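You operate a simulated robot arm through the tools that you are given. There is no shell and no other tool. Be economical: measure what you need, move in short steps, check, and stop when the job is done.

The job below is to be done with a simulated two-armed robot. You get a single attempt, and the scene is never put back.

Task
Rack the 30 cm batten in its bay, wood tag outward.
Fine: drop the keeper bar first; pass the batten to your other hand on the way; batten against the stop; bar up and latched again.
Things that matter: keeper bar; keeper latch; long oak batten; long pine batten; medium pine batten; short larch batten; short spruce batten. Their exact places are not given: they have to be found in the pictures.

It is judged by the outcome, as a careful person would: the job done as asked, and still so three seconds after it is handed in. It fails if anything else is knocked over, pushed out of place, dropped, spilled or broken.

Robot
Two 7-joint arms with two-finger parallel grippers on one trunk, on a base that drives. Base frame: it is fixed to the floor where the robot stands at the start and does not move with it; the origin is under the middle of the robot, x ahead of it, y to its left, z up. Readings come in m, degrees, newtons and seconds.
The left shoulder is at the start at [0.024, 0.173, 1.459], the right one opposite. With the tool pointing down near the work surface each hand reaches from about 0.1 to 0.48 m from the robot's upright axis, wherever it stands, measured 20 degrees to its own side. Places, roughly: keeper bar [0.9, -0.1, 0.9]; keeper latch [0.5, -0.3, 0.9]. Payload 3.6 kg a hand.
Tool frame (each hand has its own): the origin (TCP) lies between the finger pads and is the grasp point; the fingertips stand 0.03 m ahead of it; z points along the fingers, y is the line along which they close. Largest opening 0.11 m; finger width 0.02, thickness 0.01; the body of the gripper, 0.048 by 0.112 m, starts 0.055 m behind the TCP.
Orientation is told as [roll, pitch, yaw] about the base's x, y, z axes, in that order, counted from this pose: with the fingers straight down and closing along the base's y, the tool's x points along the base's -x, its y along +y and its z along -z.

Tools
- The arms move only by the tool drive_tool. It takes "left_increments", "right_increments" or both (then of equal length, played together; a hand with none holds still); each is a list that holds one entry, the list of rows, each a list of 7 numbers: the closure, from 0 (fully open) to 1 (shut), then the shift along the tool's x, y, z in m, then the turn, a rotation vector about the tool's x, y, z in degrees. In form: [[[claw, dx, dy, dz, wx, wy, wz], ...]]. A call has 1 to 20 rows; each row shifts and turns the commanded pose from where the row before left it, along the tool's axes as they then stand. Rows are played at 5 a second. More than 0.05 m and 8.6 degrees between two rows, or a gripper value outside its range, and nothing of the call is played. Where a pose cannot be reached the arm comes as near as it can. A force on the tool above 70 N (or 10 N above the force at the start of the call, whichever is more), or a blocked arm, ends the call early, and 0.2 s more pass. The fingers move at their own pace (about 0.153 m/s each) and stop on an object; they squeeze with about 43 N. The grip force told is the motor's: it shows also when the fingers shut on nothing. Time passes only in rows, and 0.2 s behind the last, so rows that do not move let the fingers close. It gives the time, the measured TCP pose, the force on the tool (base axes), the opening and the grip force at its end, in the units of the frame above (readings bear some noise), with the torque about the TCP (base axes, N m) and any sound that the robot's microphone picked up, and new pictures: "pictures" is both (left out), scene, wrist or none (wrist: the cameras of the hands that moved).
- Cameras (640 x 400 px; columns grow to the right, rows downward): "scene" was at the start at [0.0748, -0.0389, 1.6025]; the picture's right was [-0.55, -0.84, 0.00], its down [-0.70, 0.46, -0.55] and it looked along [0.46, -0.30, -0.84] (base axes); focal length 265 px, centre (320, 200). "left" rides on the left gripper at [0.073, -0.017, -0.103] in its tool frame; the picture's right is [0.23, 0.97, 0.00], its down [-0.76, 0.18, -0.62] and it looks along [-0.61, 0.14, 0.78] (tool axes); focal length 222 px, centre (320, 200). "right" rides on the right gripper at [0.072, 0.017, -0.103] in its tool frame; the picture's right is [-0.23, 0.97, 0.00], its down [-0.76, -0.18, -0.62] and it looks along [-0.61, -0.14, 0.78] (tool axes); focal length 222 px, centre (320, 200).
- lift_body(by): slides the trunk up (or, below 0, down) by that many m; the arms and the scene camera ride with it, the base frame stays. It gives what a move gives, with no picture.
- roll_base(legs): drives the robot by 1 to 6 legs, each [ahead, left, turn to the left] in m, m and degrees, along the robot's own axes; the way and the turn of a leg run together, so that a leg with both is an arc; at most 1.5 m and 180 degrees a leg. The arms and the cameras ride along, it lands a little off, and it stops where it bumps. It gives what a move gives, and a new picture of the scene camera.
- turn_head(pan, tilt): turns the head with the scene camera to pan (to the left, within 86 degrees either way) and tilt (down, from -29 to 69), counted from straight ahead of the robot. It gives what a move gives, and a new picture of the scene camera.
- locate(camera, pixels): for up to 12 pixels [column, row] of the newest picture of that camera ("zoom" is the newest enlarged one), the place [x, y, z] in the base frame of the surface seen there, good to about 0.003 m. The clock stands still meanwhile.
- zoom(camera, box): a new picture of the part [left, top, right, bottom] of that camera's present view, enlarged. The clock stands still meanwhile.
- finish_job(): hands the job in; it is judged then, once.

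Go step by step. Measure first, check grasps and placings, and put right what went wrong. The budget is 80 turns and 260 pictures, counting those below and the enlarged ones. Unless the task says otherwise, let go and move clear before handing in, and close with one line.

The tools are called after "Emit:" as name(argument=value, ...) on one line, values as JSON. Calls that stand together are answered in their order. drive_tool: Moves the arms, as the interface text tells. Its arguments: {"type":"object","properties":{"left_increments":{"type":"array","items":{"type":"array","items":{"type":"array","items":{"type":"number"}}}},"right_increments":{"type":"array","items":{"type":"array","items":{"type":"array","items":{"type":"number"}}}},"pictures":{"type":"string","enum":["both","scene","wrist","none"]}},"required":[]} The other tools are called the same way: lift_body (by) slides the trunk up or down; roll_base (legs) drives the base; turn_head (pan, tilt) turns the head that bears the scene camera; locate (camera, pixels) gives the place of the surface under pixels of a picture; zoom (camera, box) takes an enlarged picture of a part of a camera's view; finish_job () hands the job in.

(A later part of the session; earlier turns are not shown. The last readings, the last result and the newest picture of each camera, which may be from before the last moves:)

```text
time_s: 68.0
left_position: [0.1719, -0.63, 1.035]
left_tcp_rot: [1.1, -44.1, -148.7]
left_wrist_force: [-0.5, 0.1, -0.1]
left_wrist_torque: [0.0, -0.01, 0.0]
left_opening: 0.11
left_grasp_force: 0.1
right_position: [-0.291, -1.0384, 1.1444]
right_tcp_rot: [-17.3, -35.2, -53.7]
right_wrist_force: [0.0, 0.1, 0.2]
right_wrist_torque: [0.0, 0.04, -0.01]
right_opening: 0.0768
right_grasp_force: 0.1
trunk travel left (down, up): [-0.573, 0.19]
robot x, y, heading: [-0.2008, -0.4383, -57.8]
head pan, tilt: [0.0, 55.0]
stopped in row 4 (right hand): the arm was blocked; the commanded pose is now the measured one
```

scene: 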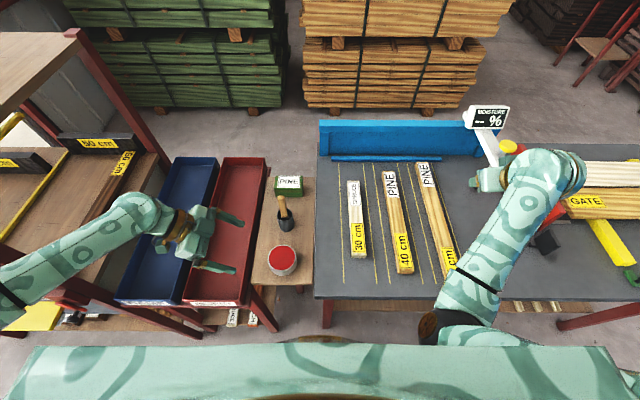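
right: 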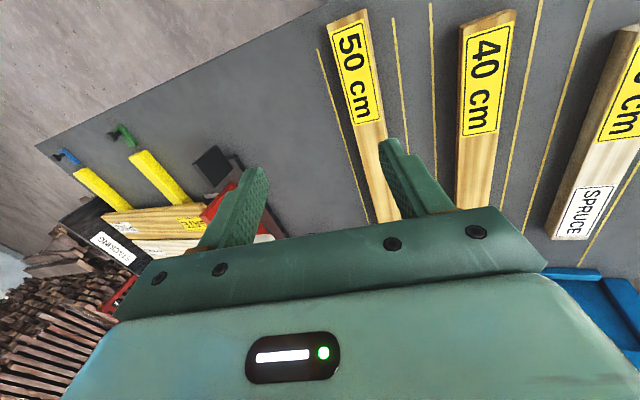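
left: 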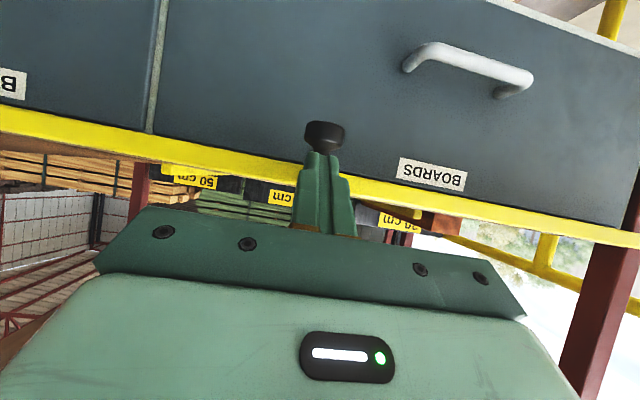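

The arm drifted up into an awkward configuration. I guide it back toward the pose that worked (lower, nearer, more left, tilted 60°).

Emit:
drive_tool(right_increments=[[[0.3, 0.033, 0.029, 0.01, 0, -4, 0], [0.3, 0.033, 0.029, 0.01, 0, -4, 0], [0.3, 0.033, 0.029, 0.01, 0, -4, 0], [0.3, 0.033, 0.029, 0.01, 0, -4, 0], [0.3, 0, 0, 0, 0, 0, 0]]], pictures="scene")

```text
time_s: 69.4
left_position: [0.173, -0.6296, 1.0334]
left_tcp_rot: [1.1, -43.9, -148.7]
left_wrist_force: [0.3, -0.2, 1.2]
left_wrist_torque: [0.02, -0.01, 0.01]
left_opening: 0.1102
left_grasp_force: 0.0
right_position: [-0.2789, -0.9642, 1.0145]
right_tcp_rot: [-32.3, -49.2, -37.4]
right_wrist_force: [0.3, 0.8, 0.0]
right_wrist_torque: [0.0, 0.01, 0.0]
right_opening: 0.0769
right_grasp_force: 0.1
trunk travel left (down, up): [-0.573, 0.19]
robot x, y, heading: [-0.2021, -0.4351, -58.0]
head pan, tilt: [0.0, 55.0]
stopped in row 5 (right hand): the arm was blocked; the commanded pose is now the measured one
```

scene: 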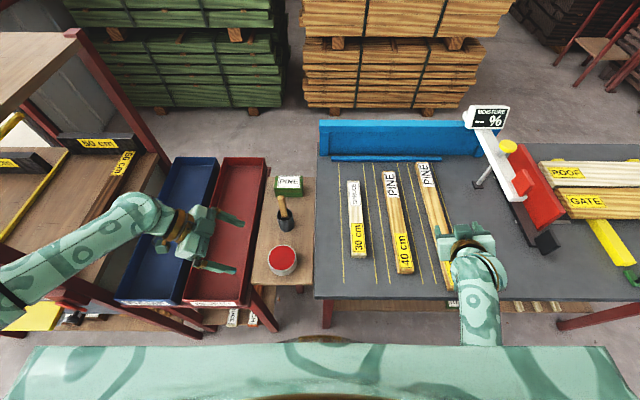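

Better—the hand followed. I continue left/down and correct its twist.

Emit:
drive_tool(right_increments=[[[0.3, 0.014, 0.034, -0.005, -4.9, -2.3, 4.7], [0.3, 0.014, 0.034, -0.005, -4.9, -2.3, 4.7], [0.3, 0.014, 0.034, -0.005, -4.9, -2.3, 4.7], [0.3, 0.01, 0.034, -0.005, 0, 0, 0], [0.3, 0, 0, 0, 0, 0, 0]]], pictures="scene")

```text
time_s: 70.6
left_position: [0.1717, -0.6297, 1.0344]
left_tcp_rot: [1.1, -43.9, -148.5]
left_wrist_force: [0.2, 0.3, 0.2]
left_wrist_torque: [-0.02, 0.03, 0.02]
left_opening: 0.11
left_grasp_force: 0.0
right_position: [-0.1958, -0.8636, 0.9608]
right_tcp_rot: [-2.0, -59.9, -56.4]
right_wrist_force: [-0.1, -0.7, 1.1]
right_wrist_torque: [-0.01, 0.02, -0.02]
right_opening: 0.0771
right_grasp_force: 0.1
trunk travel left (down, up): [-0.573, 0.19]
robot x, y, heading: [-0.2007, -0.4396, -57.9]
head pan, tilt: [0.0, 55.0]
```

scene: 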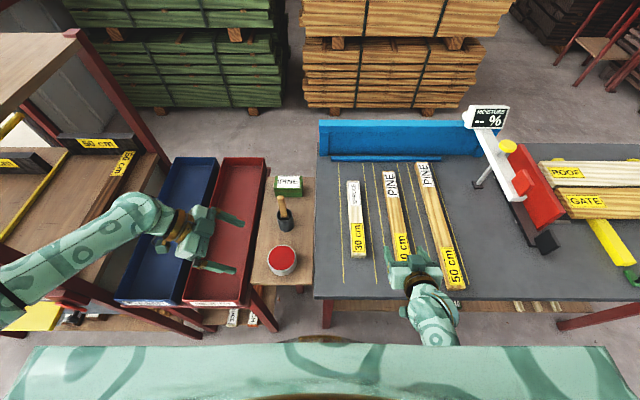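

The right hand is fine now. I set the tilt to 45° and move to 6 cm short of the spruce's near end.

Emit:
drive_tool(right_increments=[[[0.3, 0, 0.023, 0, 0, 7.5, 0], [0.3, 0, 0.023, 0, 0, 7.4, 0], [0.3, 0.0055, 0.023, 0.025, 0, 0, 0], [0.3, 0.0055, 0.022, 0.025, 0, 0, 0], [0.3, 0.0055, 0, 0.025, 0, 0, -1.5], [0.3, 0.0055, 0, 0.025, 0, 0, 0], [0.3, 0, 0, 0, 0, 0, 0]]])

Emit:
zoom(camera="scene", box=[310, 160, 470, 310])

```text
time_s: 71.2
left_position: [0.1725, -0.6311, 1.0346]
left_tcp_rot: [1.1, -44.0, -148.5]
left_wrist_force: [0.3, 0.5, -0.6]
left_wrist_torque: [0.01, -0.01, 0.01]
left_opening: 0.11
left_grasp_force: 0.0
right_position: [-0.2219, -0.8678, 0.9462]
right_tcp_rot: [-15.8, -43.6, -43.0]
right_wrist_force: [-1.0, -0.3, -0.4]
right_wrist_torque: [-0.01, 0.02, 0.01]
right_opening: 0.0769
right_grasp_force: 0.0
trunk travel left (down, up): [-0.573, 0.19]
robot x, y, heading: [-0.1991, -0.4356, -57.9]
head pan, tilt: [0.0, 55.0]
stopped in row 3 (right hand): the arm was blocked; the commanded pose is now the measured one
```

scene: 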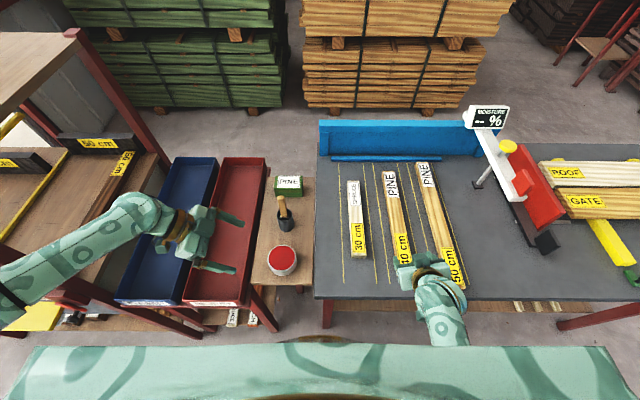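
right: 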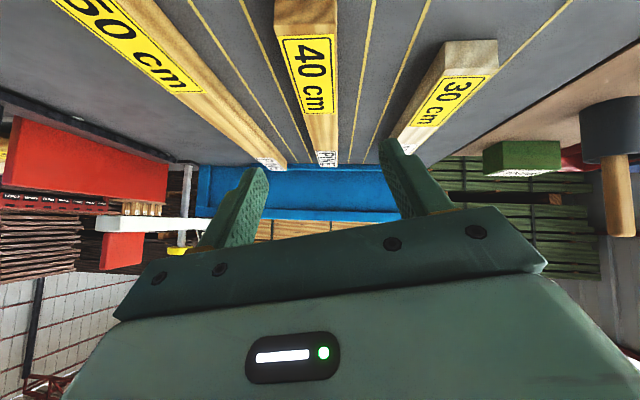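

```text
2.67 times, centred on (390, 235) of scene
```

zoom: 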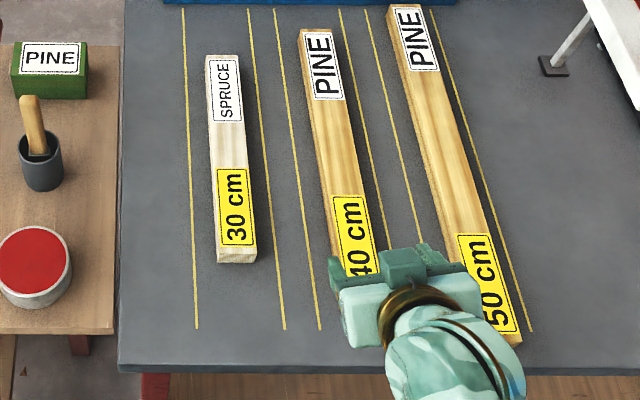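

Reducing the tilt hits a limit again, so I restore ~57° tilt and test the later quarter turn (counter-clockwise) in free space, higher up.

Emit:
drive_tool(right_increments=[[[0.3, 0, 0, 0, -2, -5.9, 5.5], [0.3, 0, 0, 0, -2, -5.9, 5.5], [0.3, -0.028, 0.03, -0.018, 0, 0, 0], [0.3, -0.028, 0.03, -0.018, 0, 0, 0], [0.3, -0.028, 0.03, -0.018, 0, 0, 0], [0.3, 0, 0, 0, -7.1, 0, -4.6], [0.3, 0, 0, 0, -7.1, 0, -4.6], [0.3, 0, 0, 0, -7.1, 0, -4.6], [0.3, 0, 0, 0, -7.1, 0, -4.6], [0.3, 0, 0, 0, -7.1, 0, -4.6], [0.3, 0, 0, 0, -7.1, 0, -4.6], [0.3, 0, 0, 0, -7.1, 0, -4.6], [0.3, 0, 0, 0, -7.1, 0, -4.6], [0.3, 0, 0, 0, -7.1, 0, -4.6], [0.3, 0, 0, 0, -7.1, 0, -4.6], [0.3, 0, 0, 0, 0, 0, 0]]], pictures="scene")

```text
time_s: 72.5
left_position: [0.1726, -0.6287, 1.035]
left_tcp_rot: [1.0, -44.0, -148.5]
left_wrist_force: [-0.3, -0.2, -0.7]
left_wrist_torque: [0.02, 0.02, -0.02]
left_opening: 0.1101
left_grasp_force: 0.0
right_position: [-0.1764, -0.8324, 1.0355]
right_tcp_rot: [-13.8, -55.8, -41.2]
right_wrist_force: [1.0, 0.3, -0.6]
right_wrist_torque: [-0.01, 0.01, 0.0]
right_opening: 0.0772
right_grasp_force: 0.0
trunk travel left (down, up): [-0.573, 0.19]
robot x, y, heading: [-0.2058, -0.4336, -58.1]
head pan, tilt: [0.0, 55.0]
stopped in row 6 (right hand): the arm was blocked; the commanded pose is now the measured one
```

scene: 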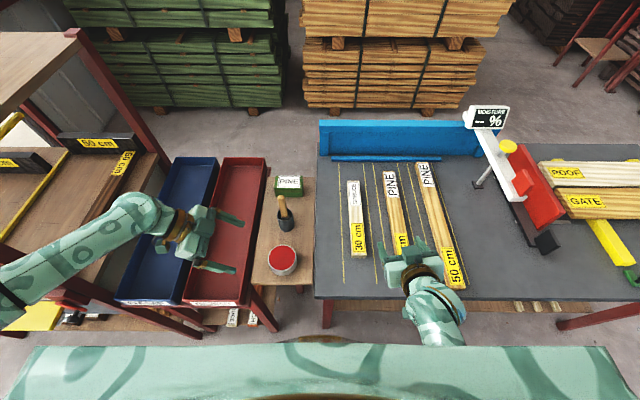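

Blocked again: this arm has drifted to a poor elbow posture. I retrace to the starting relative pose (elbow out to the right) and return the tool upright there.

Emit:
drive_tool(right_increments=[[[0.3, 0, -0.03, 0, 0, 0, 4.7], [0.3, 0, -0.03, 0, 0, 0, 4.7], [0.3, 0, -0.03, 0, 0, 0, 0], [0.3, 0, -0.03, 0, 0, 0, 0], [0.3, 0, -0.03, 0, 0, 0, 0], [0.3, 0.0, 0, -0.03, 0, 0, 0], [0.3, 0, 0, 0, 0, 8, 0], [0.3, 0, 0, 0, 0, 8, 0], [0.3, 0, 0, 0, 0, 8, 0], [0.3, 0, 0, 0, 0, 8, 0], [0.3, 0, 0, 0, 0, 8, 0], [0.3, 0, 0, 0, 0, 8, 0], [0.3, 0, 0, 0, 0, 8, 0], [0.3, 0, 0, 0, 0, 0, 0]]], pictures="scene")

```text
time_s: 75.5
left_position: [0.1716, -0.6292, 1.0346]
left_tcp_rot: [1.2, -44.0, -148.6]
left_wrist_force: [-0.4, 0.3, -0.7]
left_wrist_torque: [-0.02, 0.01, -0.04]
left_opening: 0.1098
left_grasp_force: 0.1
right_position: [-0.314, -0.8941, 1.0573]
right_tcp_rot: [0.3, -1.0, -57.8]
right_wrist_force: [0.6, 0.1, 0.1]
right_wrist_torque: [0.0, -0.03, -0.01]
right_opening: 0.0771
right_grasp_force: 0.2
trunk travel left (down, up): [-0.573, 0.19]
robot x, y, heading: [-0.2029, -0.438, -58.0]
head pan, tilt: [0.0, 55.0]
```

scene: 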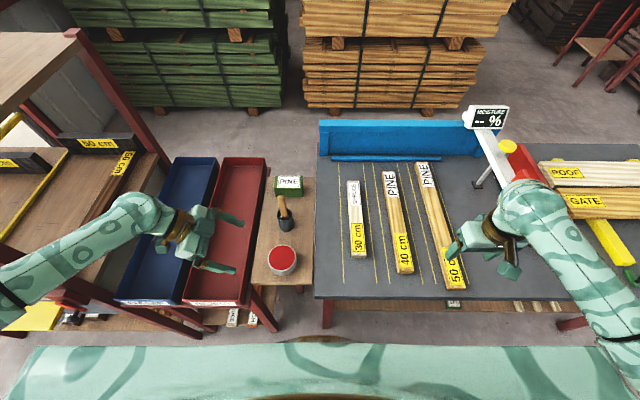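

Upright with elbow out. Now I move over the batten's near end at safe height.

Emit:
drive_tool(right_increments=[[[0.3, -0.0257, 0.0347, 0.01, 0, 0, 0], [0.3, -0.0257, 0.0347, 0.01, 0, 0, 0], [0.3, -0.0257, 0.0347, 0.01, 0, 0, 0], [0.3, -0.0257, 0.0347, 0.01, 0, 0, 0], [0.3, -0.0257, 0.0347, 0.01, 0, 0, 0], [0.3, -0.0257, 0.0347, 0.01, 0, 0, 0], [0.3, 0, 0, 0, 0, 0, 0]]])

```text
time_s: 77.1
left_position: [0.1702, -0.6297, 1.0355]
left_tcp_rot: [1.0, -43.9, -148.7]
left_wrist_force: [0.1, 0.1, -0.1]
left_wrist_torque: [-0.02, 0.0, -0.04]
left_opening: 0.1097
left_grasp_force: 0.1
right_position: [-0.0558, -0.9174, 0.9997]
right_tcp_rot: [0.4, -1.0, -57.8]
right_wrist_force: [-0.9, -0.4, -0.2]
right_wrist_torque: [0.02, 0.01, 0.0]
right_opening: 0.0769
right_grasp_force: 0.1
trunk travel left (down, up): [-0.573, 0.19]
robot x, y, heading: [-0.2012, -0.4363, -58.0]
head pan, tilt: [0.0, 55.0]
```

scene: 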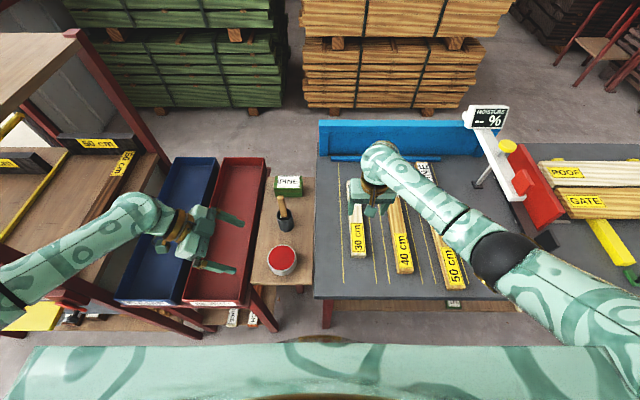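
right: 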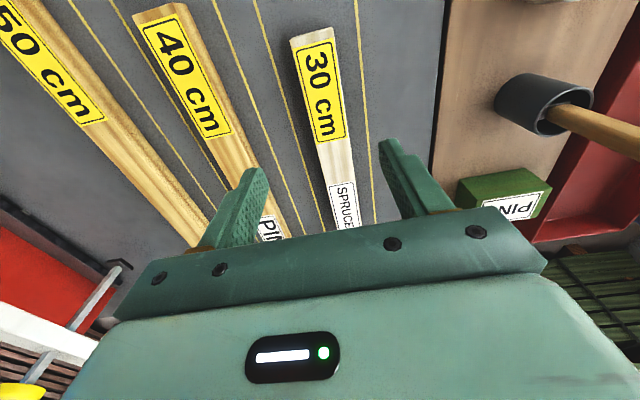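

Aligned (u=-0.534, d=0.747). I lower 16.5 cm and close on the batten.

Emit:
drive_tool(right_increments=[[[0.3, 0, 0, 0.04, 0, 0, 0], [0.3, 0, 0, 0.04, 0, 0, 0], [0.3, 0, 0, 0.04, 0, 0, 0], [0.3, 0, 0, 0.03, 0, 0, 0], [0.3, 0, 0, 0.014, 0, 0, 0], [0.3, 0, 0, 0, 0, 0, 0]]])

Emit:
zoom(camera="scene", box=[310, 130, 470, 280])

```text
time_s: 78.5
left_position: [0.1724, -0.6294, 1.0343]
left_tcp_rot: [1.1, -44.0, -148.5]
left_wrist_force: [-0.6, -1.2, 0.7]
left_wrist_torque: [0.03, -0.01, 0.02]
left_opening: 0.1099
left_grasp_force: 0.1
right_position: [-0.0705, -0.9027, 0.8667]
right_tcp_rot: [0.4, -0.9, -57.8]
right_wrist_force: [0.8, -0.7, 0.5]
right_wrist_torque: [0.0, -0.01, -0.03]
right_opening: 0.0769
right_grasp_force: 0.0
right hand out of reach, approached as far as the arm can: row 3, 4, 5
trunk travel left (down, up): [-0.573, 0.19]
robot x, y, heading: [-0.2034, -0.4317, -58.3]
head pan, tilt: [0.0, 55.0]
```

scene: 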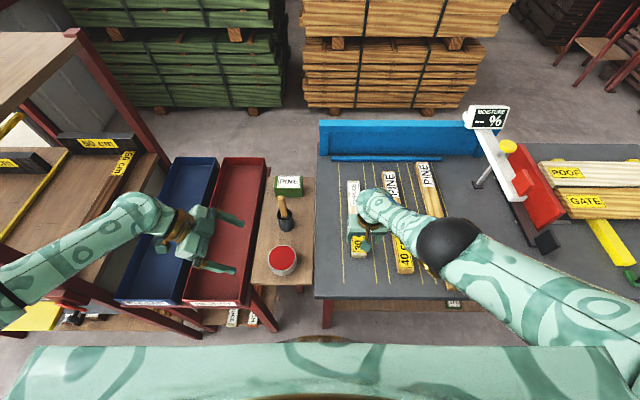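
right: 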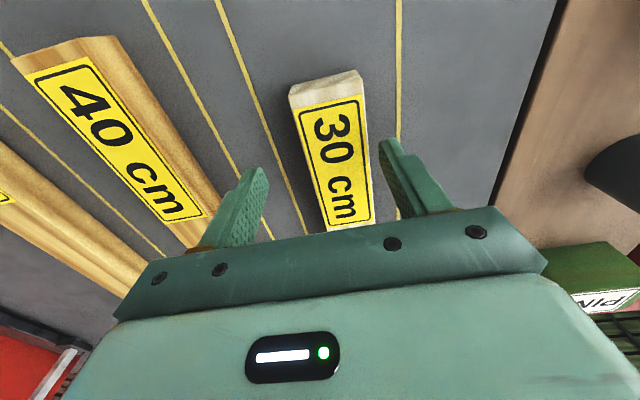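

```text
2.67 times, centred on (390, 205) of scene
```

zoom: 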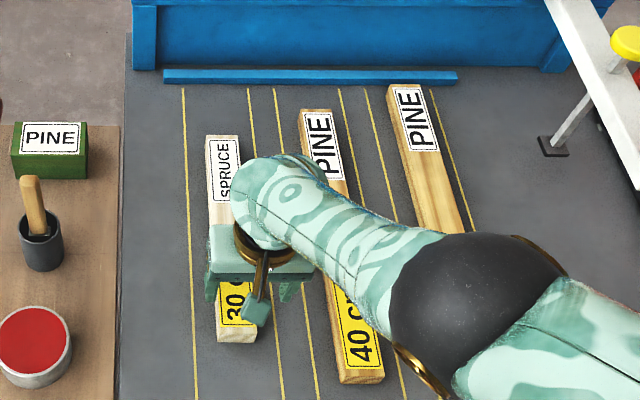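

The hand is at its reach limit at z=0.867, so I lower the trunk a bit.

Emit:
lift_body(by=-0.025)

Emit:
drive_tool(right_increments=[[[0.3, 0.003, 0.005, 0.002, 0, 0, 0], [0.3, 0, 0, 0, 0, 0, 0]]], pictures="none")

```text
time_s: 79.2
left_position: [0.1718, -0.6298, 1.0098]
left_tcp_rot: [1.1, -44.0, -148.6]
left_wrist_force: [-0.1, -0.5, 0.1]
left_wrist_torque: [0.01, -0.02, 0.0]
left_opening: 0.1099
left_grasp_force: 0.1
right_position: [-0.0732, -0.9038, 0.8418]
right_tcp_rot: [0.4, -1.0, -57.8]
right_wrist_force: [-0.4, -0.5, -0.4]
right_wrist_torque: [-0.02, 0.0, 0.01]
right_opening: 0.0768
right_grasp_force: 0.1
trunk travel left (down, up): [-0.548, 0.215]
robot x, y, heading: [-0.2035, -0.436, -58.0]
head pan, tilt: [0.0, 55.0]
```

```text
time_s: 79.8
left_position: [0.1715, -0.6294, 1.01]
left_tcp_rot: [1.2, -44.0, -148.6]
left_wrist_force: [-0.1, 0.1, 0.4]
left_wrist_torque: [0.01, 0.0, 0.03]
left_opening: 0.1101
left_grasp_force: 0.2
right_position: [-0.0706, -0.8994, 0.8389]
right_tcp_rot: [0.4, -0.9, -57.8]
right_wrist_force: [0.0, -0.9, 0.3]
right_wrist_torque: [0.02, 0.02, -0.01]
right_opening: 0.0768
right_grasp_force: 0.2
trunk travel left (down, up): [-0.548, 0.215]
robot x, y, heading: [-0.1992, -0.4339, -58.2]
head pan, tilt: [0.0, 55.0]
```

At z=0.839; I go 4 mm lower, close, and lift a little.

Emit:
drive_tool(right_increments=[[[0.3, 0, 0.001, 0.004, 0, 0, 0], [0.3, 0, 0, 0, 0, 0, 0], [1, 0, 0, 0, 0, 0, 0], [1, 0, 0, 0, 0, 0, 0], [1, 0, 0, 0, 0, 0, 0], [1, 0, 0, -0.02, 0, 0, 0], [1, 0, 0, -0.03, 0, 0, 0], [1, 0, 0, 0, 0, 0, 0]]])

```text
time_s: 81.6
left_position: [0.1728, -0.6294, 1.0094]
left_tcp_rot: [1.1, -44.1, -148.6]
left_wrist_force: [0.2, 0.9, 0.8]
left_wrist_torque: [-0.01, 0.0, 0.01]
left_opening: 0.11
left_grasp_force: 0.1
right_position: [-0.0544, -0.913, 0.8647]
right_tcp_rot: [0.5, -1.0, -57.8]
right_wrist_force: [-1.1, 0.0, -0.8]
right_wrist_torque: [0.17, 0.1, 0.0]
right_opening: 0.0444
right_grasp_force: 42.8
right hand out of reach, approached as far as the arm can: row 6, 7
trunk travel left (down, up): [-0.548, 0.215]
robot x, y, heading: [-0.2049, -0.4377, -58.1]
head pan, tilt: [0.0, 55.0]
```

scene: 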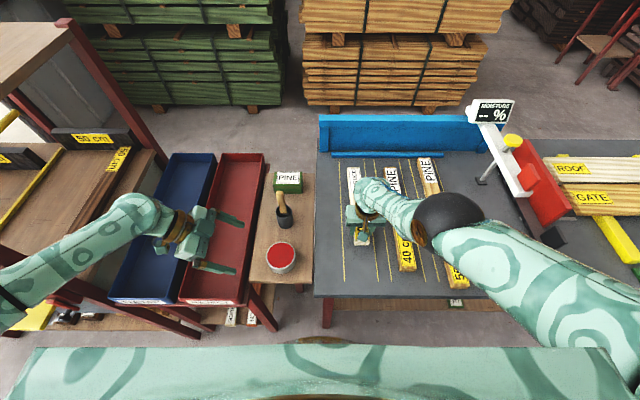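
right: 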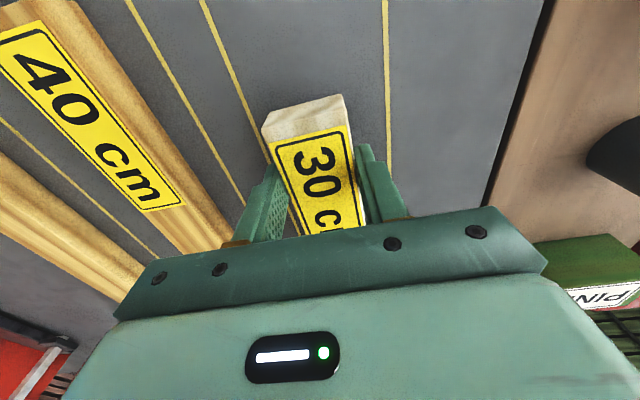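

The batten is held (opening 0.044). I raise the trunk to lift it clear, then back away from the bench.

Emit:
lift_body(by=0.12)

Emit:
roll_base(legs=[[-0.27, 0, 0]])

```text
time_s: 83.1
left_position: [0.172, -0.6299, 1.1307]
left_tcp_rot: [1.1, -44.0, -148.6]
left_wrist_force: [0.8, 0.0, -0.1]
left_wrist_torque: [-0.01, 0.03, 0.0]
left_opening: 0.1099
left_grasp_force: 0.1
right_position: [-0.052, -0.9124, 0.9883]
right_tcp_rot: [0.4, -1.1, -57.8]
right_wrist_force: [-0.2, -0.1, -1.4]
right_wrist_torque: [0.16, 0.08, -0.01]
right_opening: 0.0443
right_grasp_force: 42.7
trunk travel left (down, up): [-0.668, 0.095]
robot x, y, heading: [-0.2013, -0.4354, -58.2]
head pan, tilt: [0.0, 55.0]
```

```text
time_s: 85.0
left_position: [0.0314, -0.4026, 1.1295]
left_tcp_rot: [1.0, -44.1, -148.4]
left_wrist_force: [0.3, 0.4, -0.2]
left_wrist_torque: [-0.01, 0.0, -0.01]
left_opening: 0.1102
left_grasp_force: 0.0
right_position: [-0.1925, -0.6867, 0.9885]
right_tcp_rot: [0.4, -1.2, -57.7]
right_wrist_force: [-0.3, 0.0, -1.6]
right_wrist_torque: [0.16, 0.11, 0.01]
right_opening: 0.0446
right_grasp_force: 42.9
trunk travel left (down, up): [-0.668, 0.095]
robot x, y, heading: [-0.3434, -0.2111, -57.9]
head pan, tilt: [0.0, 55.0]
```

scene: 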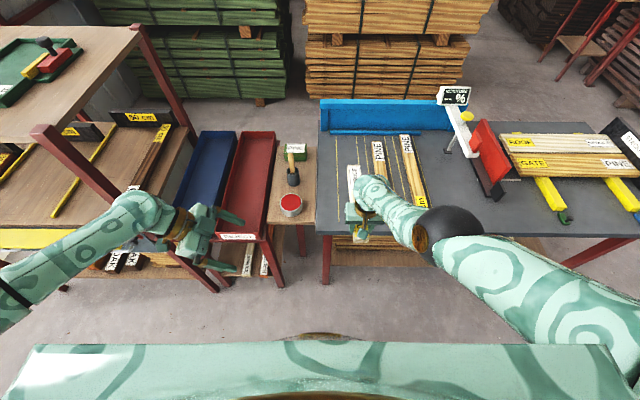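

The batten hangs well from the right hand. I pull it in and up, then yaw the right hand +90° (wood end to the left).

Emit:
drive_tool(right_increments=[[[1, 0.03, -0.01, -0.025, 0, 0, 0], [1, 0.03, -0.01, -0.025, 0, 0, 0], [1, 0.03, -0.01, -0.025, 0, 0, 0], [1, 0.03, -0.01, -0.02, 0, 0, 0], [1, 0, 0, 0, 0, 0, -8.5], [1, 0, 0, 0, 0, 0, -8.5], [1, 0, 0, 0, 0, 0, -8.5], [1, 0, 0, 0, 0, 0, -8.5], [1, 0, 0, 0, 0, 0, -8.5], [1, 0, 0, 0, 0, 0, -8.5], [1, 0, 0, 0, 0, 0, -8.5], [1, 0, 0, 0, 0, 0, -8.5], [1, 0, 0, 0, 0, 0, -8.5], [1, 0, 0, 0, 0, 0, -8.5], [1, 0, 0, 0, 0, 0, -5], [1, 0, 0, 0, 0, 0, 0]]])

```text
time_s: 85.8
left_position: [0.0306, -0.404, 1.1299]
left_tcp_rot: [1.2, -44.0, -148.3]
left_wrist_force: [0.5, -0.9, -0.5]
left_wrist_torque: [0.01, 0.0, 0.03]
left_opening: 0.11
left_grasp_force: 0.0
right_position: [-0.3037, -0.7586, 1.1246]
right_tcp_rot: [-8.7, -11.7, -60.0]
right_wrist_force: [0.3, 0.8, -1.5]
right_wrist_torque: [0.12, 0.08, -0.01]
right_opening: 0.0442
right_grasp_force: 43.1
trunk travel left (down, up): [-0.668, 0.095]
robot x, y, heading: [-0.3434, -0.2095, -58.0]
head pan, tilt: [0.0, 55.0]
stopped in row 3 (right hand): the arm was blocked; the commanded pose is now the measured one
```

scene: 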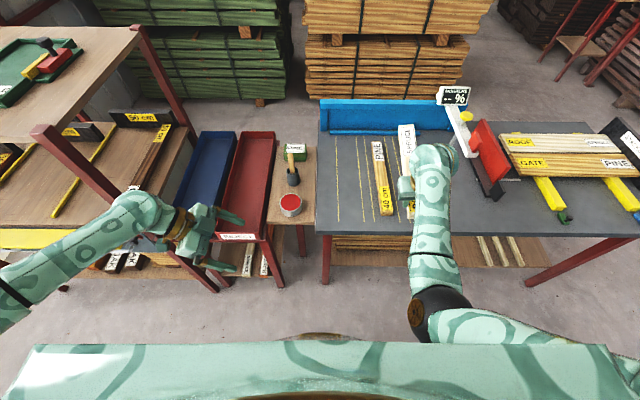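
right: 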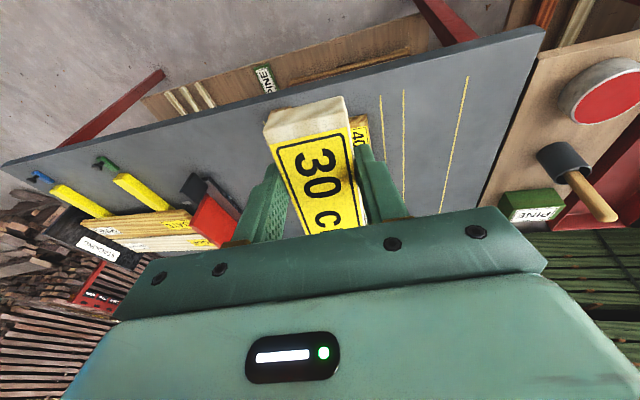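

The right arm flipped to the tucked-elbow posture again, batten still held. I go back to the tilted pose, nearer in, the way that recovered it before.

Emit:
drive_tool(right_increments=[[[1, 0.023, 0.005, -0.0066, 0, -8.3, 0], [1, 0.0218, 0.005, -0.01, 0, -8.3, 0], [1, 0.02, 0.005, -0.013, 0, -8.3, 0], [1, 0.0178, 0.005, -0.016, 0, -8.3, 0], [1, 0.0154, 0.005, -0.0184, 0, -8.3, 0], [1, 0, 0, 0, 0, 0, 0]]], pictures="scene")

```text
time_s: 86.4
left_position: [0.032, -0.4014, 1.1302]
left_tcp_rot: [1.2, -44.1, -148.4]
left_wrist_force: [0.7, -0.2, 1.0]
left_wrist_torque: [0.01, -0.01, -0.01]
left_opening: 0.11
left_grasp_force: 0.0
right_position: [-0.2927, -0.8104, 1.2361]
right_tcp_rot: [-13.8, -39.3, -56.6]
right_wrist_force: [0.6, 0.0, -1.2]
right_wrist_torque: [0.16, 0.09, 0.01]
right_opening: 0.0442
right_grasp_force: 43.0
trunk travel left (down, up): [-0.668, 0.095]
robot x, y, heading: [-0.3435, -0.2119, -58.0]
head pan, tilt: [0.0, 55.0]
stopped in row 2 (right hand): the arm was blocked; the commanded pose is now the measured one
```

scene: 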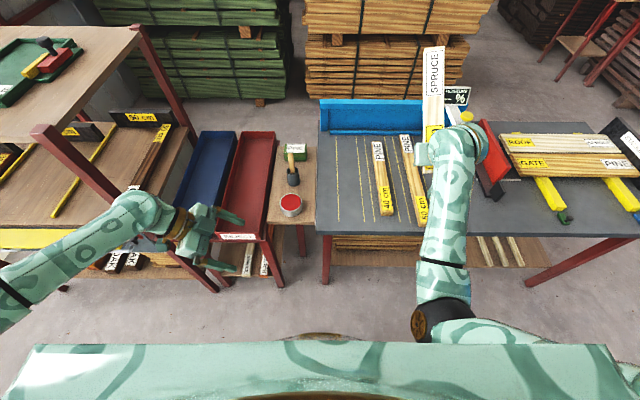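

Same behaviour as before; I repeat the move that freed it: back, down, left with more tilt.

Emit:
drive_tool(right_increments=[[[1, 0.044, 0.014, 0, 0, -4, 0], [1, 0.044, 0.014, 0, 0, -4, 0], [1, 0.044, 0.014, 0, 0, -4, 0], [1, 0.044, 0.014, 0, 0, -4, 0], [1, 0.03, 0.014, 0, 0, 0, 0], [1, 0, 0, 0, 0, 0, 0]]], pictures="scene")

```text
time_s: 87.3
left_position: [0.0303, -0.4034, 1.1303]
left_tcp_rot: [1.3, -44.1, -148.4]
left_wrist_force: [-0.6, 0.2, -0.5]
left_wrist_torque: [-0.01, 0.01, 0.0]
left_opening: 0.11
left_grasp_force: 0.1
right_position: [-0.3491, -0.7467, 1.1418]
right_tcp_rot: [-29.5, -50.8, -41.6]
right_wrist_force: [0.2, 0.1, -1.4]
right_wrist_torque: [0.11, 0.07, -0.02]
right_opening: 0.0444
right_grasp_force: 43.2
trunk travel left (down, up): [-0.668, 0.095]
robot x, y, heading: [-0.3437, -0.2111, -57.9]
head pan, tilt: [0.0, 55.0]
stopped in row 4 (right hand): the arm was blocked; the commanded pose is now the measured one
```

scene: 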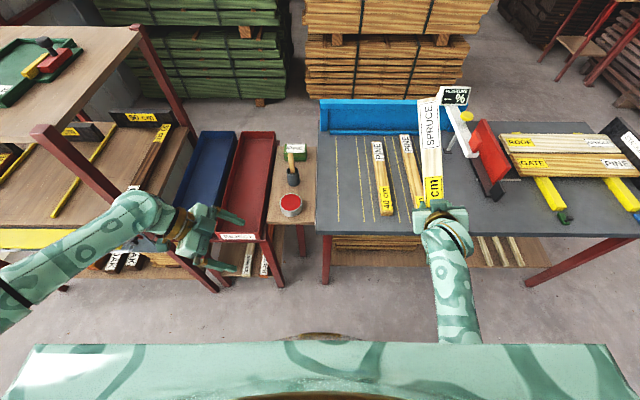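

Now the untwist that restored it earlier.

Emit:
drive_tool(right_increments=[[[1, 0.02, 0.02, -0.01, -4.9, -2.3, 4.7], [1, 0.02, 0.02, -0.01, -4.9, -2.3, 4.7], [1, 0.014, 0.02, -0.01, -4, -1.8, 4], [1, 0.01, 0.01, -0.02, 0, 0, 0], [1, 0, 0, 0, 0, 0, 0]]], pictures="none")

```text
time_s: 88.5
left_position: [0.0319, -0.4039, 1.1302]
left_tcp_rot: [1.0, -43.9, -148.4]
left_wrist_force: [0.1, -0.7, 0.3]
left_wrist_torque: [-0.03, 0.0, 0.0]
left_opening: 0.1101
left_grasp_force: 0.1
right_position: [-0.3263, -0.651, 1.1024]
right_tcp_rot: [1.1, -60.3, -61.7]
right_wrist_force: [0.3, -0.5, -2.4]
right_wrist_torque: [0.11, 0.06, 0.03]
right_opening: 0.0445
right_grasp_force: 42.7
trunk travel left (down, up): [-0.668, 0.095]
robot x, y, heading: [-0.346, -0.218, -57.7]
head pan, tilt: [0.0, 55.0]
```

Recovered at 60° tilt. I go right/back/up and return upright there.

Emit:
drive_tool(right_increments=[[[1, -0.005, -0.03, -0.016, 0, 0, 0], [1, -0.005, -0.03, -0.016, 0, 0, 0], [1, -0.005, -0.03, -0.016, 0, 0, 0], [1, -0.005, -0.03, -0.016, 0, 0, 0], [1, 0, 0, 0, 0, 8.5, 0], [1, 0, 0, 0, 0, 8.5, 0], [1, 0, 0, 0, 0, 8.5, 0], [1, 0, 0, 0, 0, 8.5, 0], [1, 0, 0, 0, 0, 8.5, 0], [1, 0, 0, 0, 0, 8.5, 0], [1, 0, 0, 0, 0, 8.5, 0], [1, 0, 0, 0, 0, 0, 0]]], pictures="none")

Emit:
drive_tool(right_increments=[[[1, 0, 0, 0, 0, 0, -8.5], [1, 0, 0, 0, 0, 0, -8.5], [1, 0, 0, 0, 0, 0, -8.5], [1, 0, 0, 0, 0, 0, -8.5], [1, 0, 0, 0, 0, 0, 0]]], pictures="scene")

```text
time_s: 91.1
left_position: [0.0304, -0.4032, 1.1302]
left_tcp_rot: [1.2, -44.0, -148.3]
left_wrist_force: [-0.3, -0.6, 0.3]
left_wrist_torque: [0.0, 0.01, 0.02]
left_opening: 0.1099
left_grasp_force: 0.0
right_position: [-0.4553, -0.6672, 1.1511]
right_tcp_rot: [0.6, -0.8, -60.7]
right_wrist_force: [-0.6, 1.4, -1.1]
right_wrist_torque: [0.13, 0.07, 0.01]
right_opening: 0.0442
right_grasp_force: 43.3
trunk travel left (down, up): [-0.668, 0.095]
robot x, y, heading: [-0.3429, -0.2118, -57.9]
head pan, tilt: [0.0, 55.0]
```

```text
time_s: 92.3
left_position: [0.0312, -0.4022, 1.1305]
left_tcp_rot: [1.2, -44.0, -148.4]
left_wrist_force: [0.6, 0.0, 0.1]
left_wrist_torque: [0.01, -0.02, 0.0]
left_opening: 0.11
left_grasp_force: 0.0
right_position: [-0.4545, -0.6677, 1.1507]
right_tcp_rot: [-0.1, -1.1, -26.6]
right_wrist_force: [-0.1, -0.1, -1.8]
right_wrist_torque: [0.03, 0.19, 0.0]
right_opening: 0.0442
right_grasp_force: 43.0
trunk travel left (down, up): [-0.668, 0.095]
robot x, y, heading: [-0.3461, -0.2088, -58.1]
head pan, tilt: [0.0, 55.0]
```

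scene: 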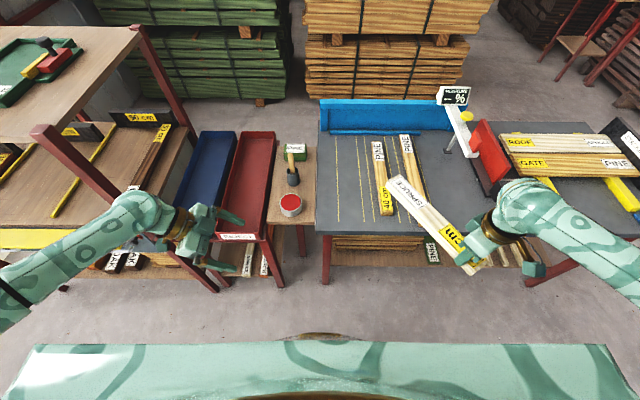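

The yaw works here. I finish it to +90° and bring the right hand toward the middle.

Emit:
drive_tool(right_increments=[[[1, 0, 0, 0, 0, 0, -8.4], [1, 0, 0, 0, 0, 0, -8.4], [1, 0, 0, 0, 0, 0, -8.4], [1, 0, 0, 0, 0, 0, -8.4], [1, 0, 0, 0, 0, 0, -8.4], [1, 0, 0, 0, 0, 0, -8.4], [1, 0, 0, 0, 0, 0, -8.2], [1, -0.025, 0, 0, 0, 0, 0], [1, -0.025, 0, 0, 0, 0, 0], [1, -0.025, 0, 0, 0, 0, 0], [1, -0.025, 0, 0, 0, 0, 0], [1, -0.025, 0, 0, 0, 0, 0], [1, 0, 0, 0, 0, 0, 0]]])

Emit:
zoom(camera="scene", box=[160, 150, 560, 320])

```text
time_s: 95.1
left_position: [0.0305, -0.4026, 1.1287]
left_tcp_rot: [1.2, -44.0, -148.4]
left_wrist_force: [-0.3, 0.0, -0.2]
left_wrist_torque: [-0.01, -0.03, -0.01]
left_opening: 0.11
left_grasp_force: 0.1
right_position: [-0.3504, -0.6041, 1.1546]
right_tcp_rot: [-1.0, -0.7, 31.8]
right_wrist_force: [-0.4, -0.5, -1.2]
right_wrist_torque: [-0.1, 0.16, 0.0]
right_opening: 0.0444
right_grasp_force: 43.6
trunk travel left (down, up): [-0.668, 0.095]
robot x, y, heading: [-0.3439, -0.211, -57.8]
head pan, tilt: [0.0, 55.0]
```

scene: 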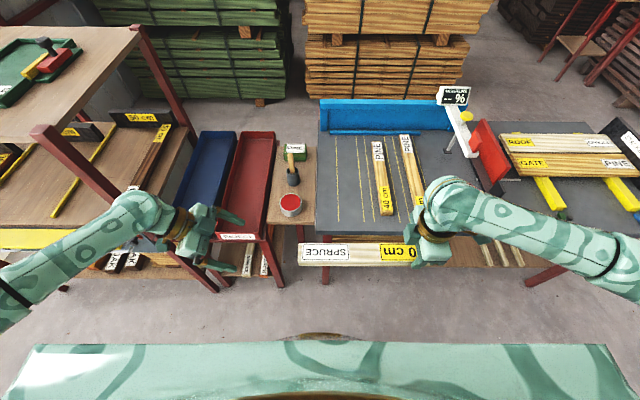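
right: 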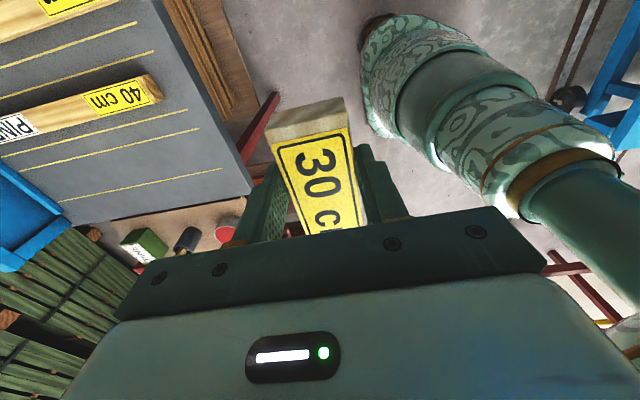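

```text
1.60 times, centred on (360, 235) of scene
```

zoom: 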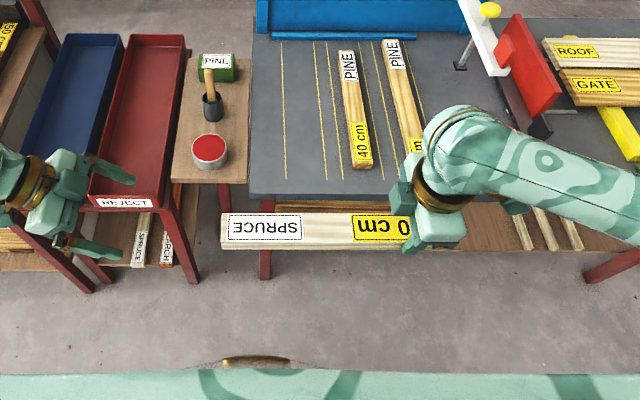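

Batten is level across the front, wood tag left. I locate its axis.

Emit:
locate(camera="scene", pixels=[[302, 254], [302, 262], [302, 247], [325, 254], [350, 254], [380, 253], [408, 252], [340, 244], [340, 263]])

```text
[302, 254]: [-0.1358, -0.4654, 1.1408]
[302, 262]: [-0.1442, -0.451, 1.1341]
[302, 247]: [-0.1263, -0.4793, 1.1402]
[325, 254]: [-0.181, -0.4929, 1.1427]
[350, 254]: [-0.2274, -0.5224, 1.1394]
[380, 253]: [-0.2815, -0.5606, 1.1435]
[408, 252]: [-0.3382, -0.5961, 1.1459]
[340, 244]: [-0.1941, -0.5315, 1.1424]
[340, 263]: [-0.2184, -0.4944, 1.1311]
```

Batten axis is at d=0.325, top z=1.141, wood end u=-0.36. I bring the open left hand over it, 5.5 cm from the wood end.

Emit:
drive_tool(left_increments=[[[0, -0.021, -0.016, -0.0216, 0, 0, 0], [0, -0.021, -0.016, -0.0216, 0, 0, 0], [0, -0.0302, 0, 0.0292, 0, 0, 0], [0, -0.0302, 0, 0.0292, 0, 0, 0], [0, -0.0302, 0, 0.0292, 0, 0, 0], [0, -0.0302, 0, 0.0292, 0, 0, 0], [0, -0.0302, 0, 0.0292, 0, 0, 0], [0, 0, 0, 0, 0, 0, 0]]])

Emit:
zoom(camera="scene", box=[160, 150, 560, 320])

```text
time_s: 96.9
left_position: [-0.1689, -0.4861, 1.1884]
left_tcp_rot: [1.1, -44.0, -148.4]
left_wrist_force: [0.0, 0.0, 0.1]
left_wrist_torque: [0.01, 0.03, 0.01]
left_opening: 0.1099
left_grasp_force: 0.0
right_position: [-0.3491, -0.6034, 1.1539]
right_tcp_rot: [-0.9, -0.7, 31.8]
right_wrist_force: [-0.1, -0.2, -1.4]
right_wrist_torque: [-0.13, 0.16, -0.02]
right_opening: 0.0441
right_grasp_force: 42.8
trunk travel left (down, up): [-0.668, 0.095]
robot x, y, heading: [-0.3416, -0.2142, -57.7]
head pan, tilt: [0.0, 55.0]
```

scene: 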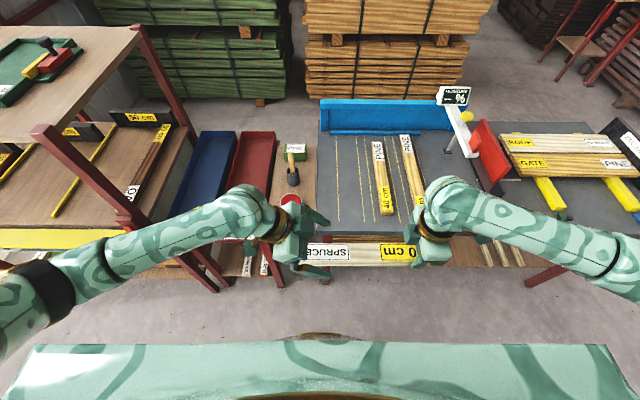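
left: 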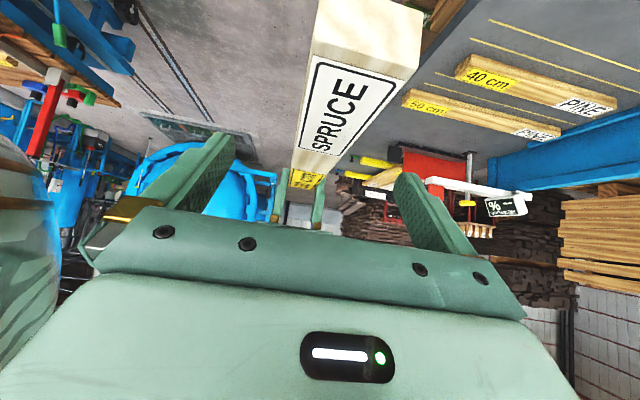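

```text
1.60 times, centred on (360, 235) of scene
```

zoom: 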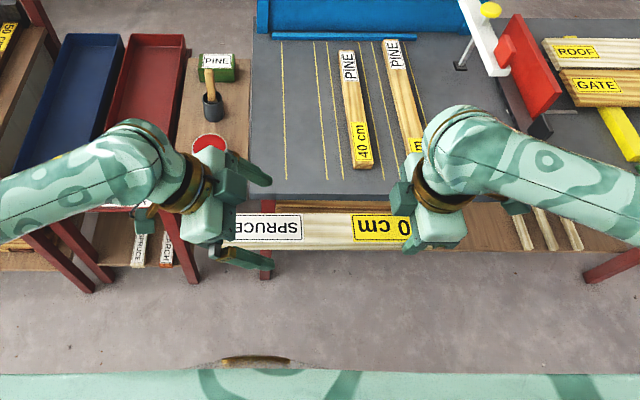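

Straddling correctly. I lower 4.3 cm and close the left fingers.

Emit:
drive_tool(left_increments=[[[0, 0.015, 0.0015, 0.0155, 0, 0, 0], [0, 0.015, 0.0015, 0.0155, 0, 0, 0], [0, 0, 0, 0, 0, 0, 0], [1, 0, 0, 0, 0, 0, 0], [1, 0, 0, 0, 0, 0, 0], [1, 0, 0, 0, 0, 0, 0]]])

Emit:
zoom(camera="scene", box=[160, 150, 560, 320])

```text
time_s: 98.3
left_position: [-0.1637, -0.4906, 1.1445]
left_tcp_rot: [1.0, -44.0, -148.5]
left_wrist_force: [-2.9, 7.7, 1.0]
left_wrist_torque: [0.1, 0.42, -1.01]
left_opening: 0.0445
left_grasp_force: 43.0
right_position: [-0.3501, -0.605, 1.1542]
right_tcp_rot: [-1.0, -0.6, 31.6]
right_wrist_force: [2.2, -7.3, -2.9]
right_wrist_torque: [-0.39, -0.14, -0.71]
right_opening: 0.0444
right_grasp_force: 43.6
trunk travel left (down, up): [-0.668, 0.095]
robot x, y, heading: [-0.3441, -0.2123, -57.8]
head pan, tilt: [0.0, 55.0]
```

scene: 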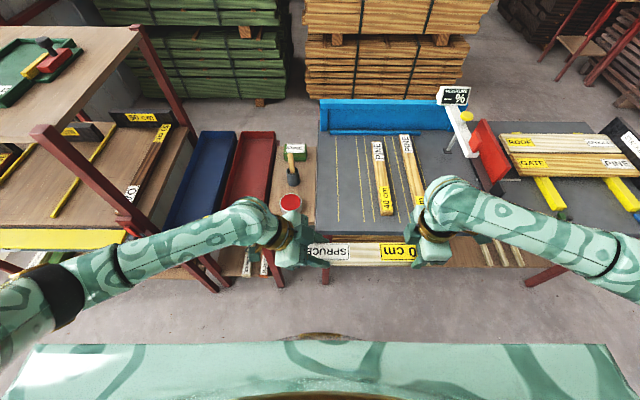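
left: 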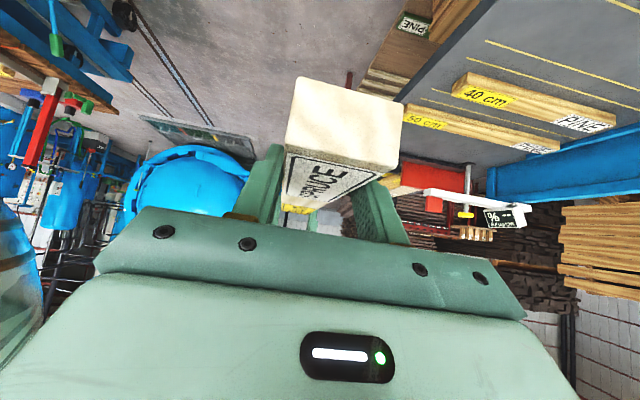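

```text
1.60 times, centred on (360, 235) of scene
```

zoom: 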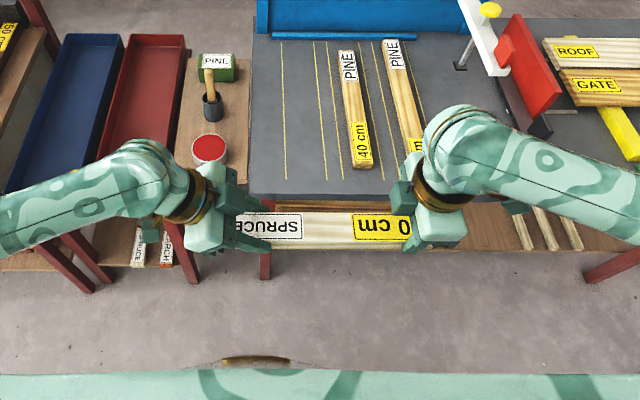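

Both hands hold it. I open the right hand, lift it off, move it clear and unwind its yaw.

Emit:
drive_tool(right_increments=[[[0.2, 0, 0, 0, 0, 0, 0], [0.2, 0, 0, 0, 0, 0, 0], [0.2, 0, 0, -0.03, 0, 0, 0], [0.2, 0, 0, -0.03, 0, 0, 0], [0.2, 0.025, 0, 0, 0, 0, 0], [0.2, 0.025, 0, 0, 0, 0, 0], [0.2, 0.025, 0, 0, 0, 0, 0], [0.2, 0.025, 0, 0, 0, 0, 0], [0.2, 0.025, 0, 0, 0, 0, 0], [0.2, 0, 0, 0, 0, 0, 8.5], [0.2, 0, 0, 0, 0, 0, 8.5], [0.2, 0, 0, 0, 0, 0, 8.5], [0.2, 0, 0, 0, 0, 0, 8.5], [0.2, 0, 0, 0, 0, 0, 8.5], [0.2, 0, 0, 0, 0, 0, 8.5], [0.2, 0, 0, 0, 0, 0, 8.5], [0.2, 0, 0, 0, 0, 0, 8.5], [0.2, 0, 0, 0, 0, 0, 8.5], [0.2, 0, 0, 0, 0, 0, 8.5], [0.2, 0, 0, 0, 0, 0, 5]]], pictures="scene")

```text
time_s: 102.5
left_position: [-0.1637, -0.4915, 1.1451]
left_tcp_rot: [1.1, -44.0, -148.4]
left_wrist_force: [0.5, -0.1, 1.2]
left_wrist_torque: [0.06, -0.16, 0.01]
left_opening: 0.0447
left_grasp_force: 43.5
right_position: [-0.4564, -0.6704, 1.2104]
right_tcp_rot: [0.6, -0.8, -58.3]
right_wrist_force: [-0.6, 0.2, -0.1]
right_wrist_torque: [0.01, 0.02, 0.02]
right_opening: 0.0882
right_grasp_force: 0.1
trunk travel left (down, up): [-0.668, 0.095]
robot x, y, heading: [-0.3452, -0.2116, -57.9]
head pan, tilt: [0.0, 55.0]
```

scene: 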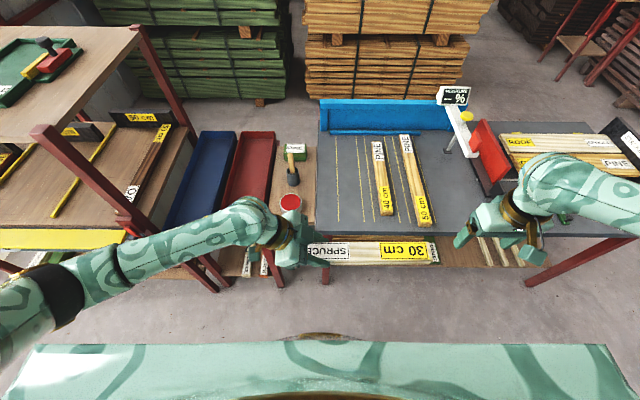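

Hand-over done; the left alone holds it. I move the left hand back out and yaw it +90° so the batten points forward, wood tag toward me.

Emit:
drive_tool(left_increments=[[[1, 0.029, 0, -0.028, 0, 0, 0], [1, 0.029, 0, -0.028, 0, 0, 0], [1, 0.029, 0, -0.028, 0, 0, 0], [1, 0.029, 0, -0.028, 0, 0, 0], [1, 0.029, 0, -0.028, 0, 0, 0], [1, 0, 0, 0, -5.9, 0, -6.1], [1, 0, 0, 0, -5.9, 0, -6.1], [1, 0, 0, 0, -5.9, 0, -6.1], [1, 0, 0, 0, -5.9, 0, -6.1], [1, 0, 0, 0, -5.9, 0, -6.1], [1, 0, 0, 0, -5.9, 0, -6.1], [1, 0, 0, 0, -5.9, 0, -6.1], [1, 0, 0, 0, -5.9, 0, -6.1], [1, 0, 0, 0, -5.9, 0, -6.1], [1, 0, 0, 0, -5.9, 0, -6.1], [1, 0, 0, 0, -3.7, 0, -3.9], [1, 0, 0, 0, 0, 0, 0]]])

```text
time_s: 106.1
left_position: [0.0085, -0.383, 1.1462]
left_tcp_rot: [0.1, -44.8, -57.2]
left_wrist_force: [0.3, 0.8, -0.9]
left_wrist_torque: [0.17, 0.09, 0.05]
left_opening: 0.0447
left_grasp_force: 42.3
right_position: [-0.4558, -0.6692, 1.2115]
right_tcp_rot: [0.6, -0.8, -58.2]
right_wrist_force: [0.1, 0.1, -0.1]
right_wrist_torque: [0.02, 0.0, 0.02]
right_opening: 0.088
right_grasp_force: 0.2
trunk travel left (down, up): [-0.668, 0.095]
robot x, y, heading: [-0.3466, -0.2136, -57.9]
head pan, tilt: [0.0, 55.0]
```

scene: 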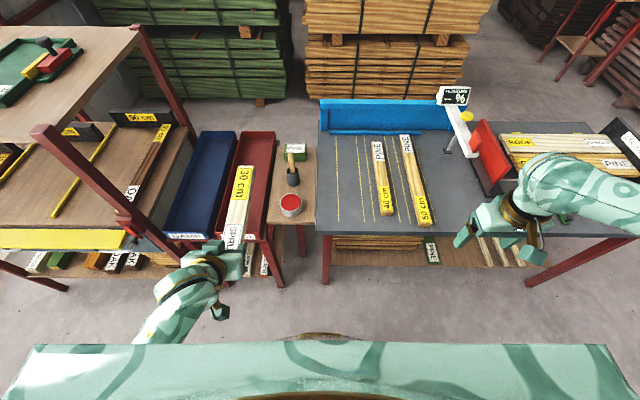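
left: 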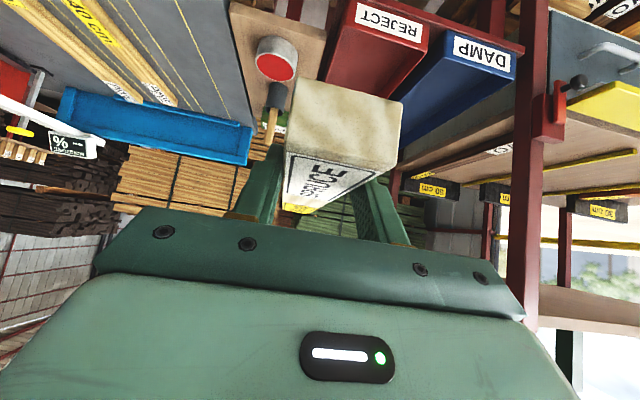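

Batten now points forward with the wood tag toward me. I back up a bit and drive left to the 30 cm bay.

Emit:
roll_base(legs=[[-0.12, 0, 0], [0, 0.8, 0], [0, 0.44, 0]])

Emit:
locate(camera="scene", pixels=[[320, 200]])

```text
time_s: 113.6
left_position: [1.0034, 0.3846, 1.1461]
left_tcp_rot: [0.0, -44.8, -57.6]
left_wrist_force: [-0.4, -0.2, -1.8]
left_wrist_torque: [0.14, 0.1, -0.02]
left_opening: 0.0444
left_grasp_force: 42.9
right_position: [0.5359, 0.1005, 1.2104]
right_tcp_rot: [0.6, -0.7, -58.5]
right_wrist_force: [-0.8, 0.7, 0.0]
right_wrist_torque: [-0.02, 0.0, 0.01]
right_opening: 0.0881
right_grasp_force: 0.2
trunk travel left (down, up): [-0.668, 0.095]
robot x, y, heading: [0.6524, 0.5588, -58.1]
head pan, tilt: [0.0, 55.0]
```

scene: 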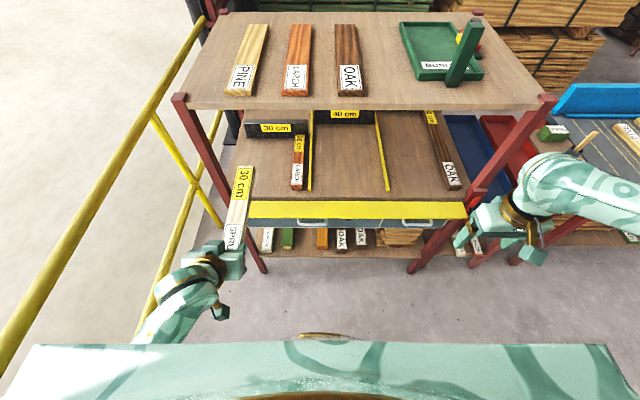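

```text
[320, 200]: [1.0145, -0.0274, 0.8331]
```

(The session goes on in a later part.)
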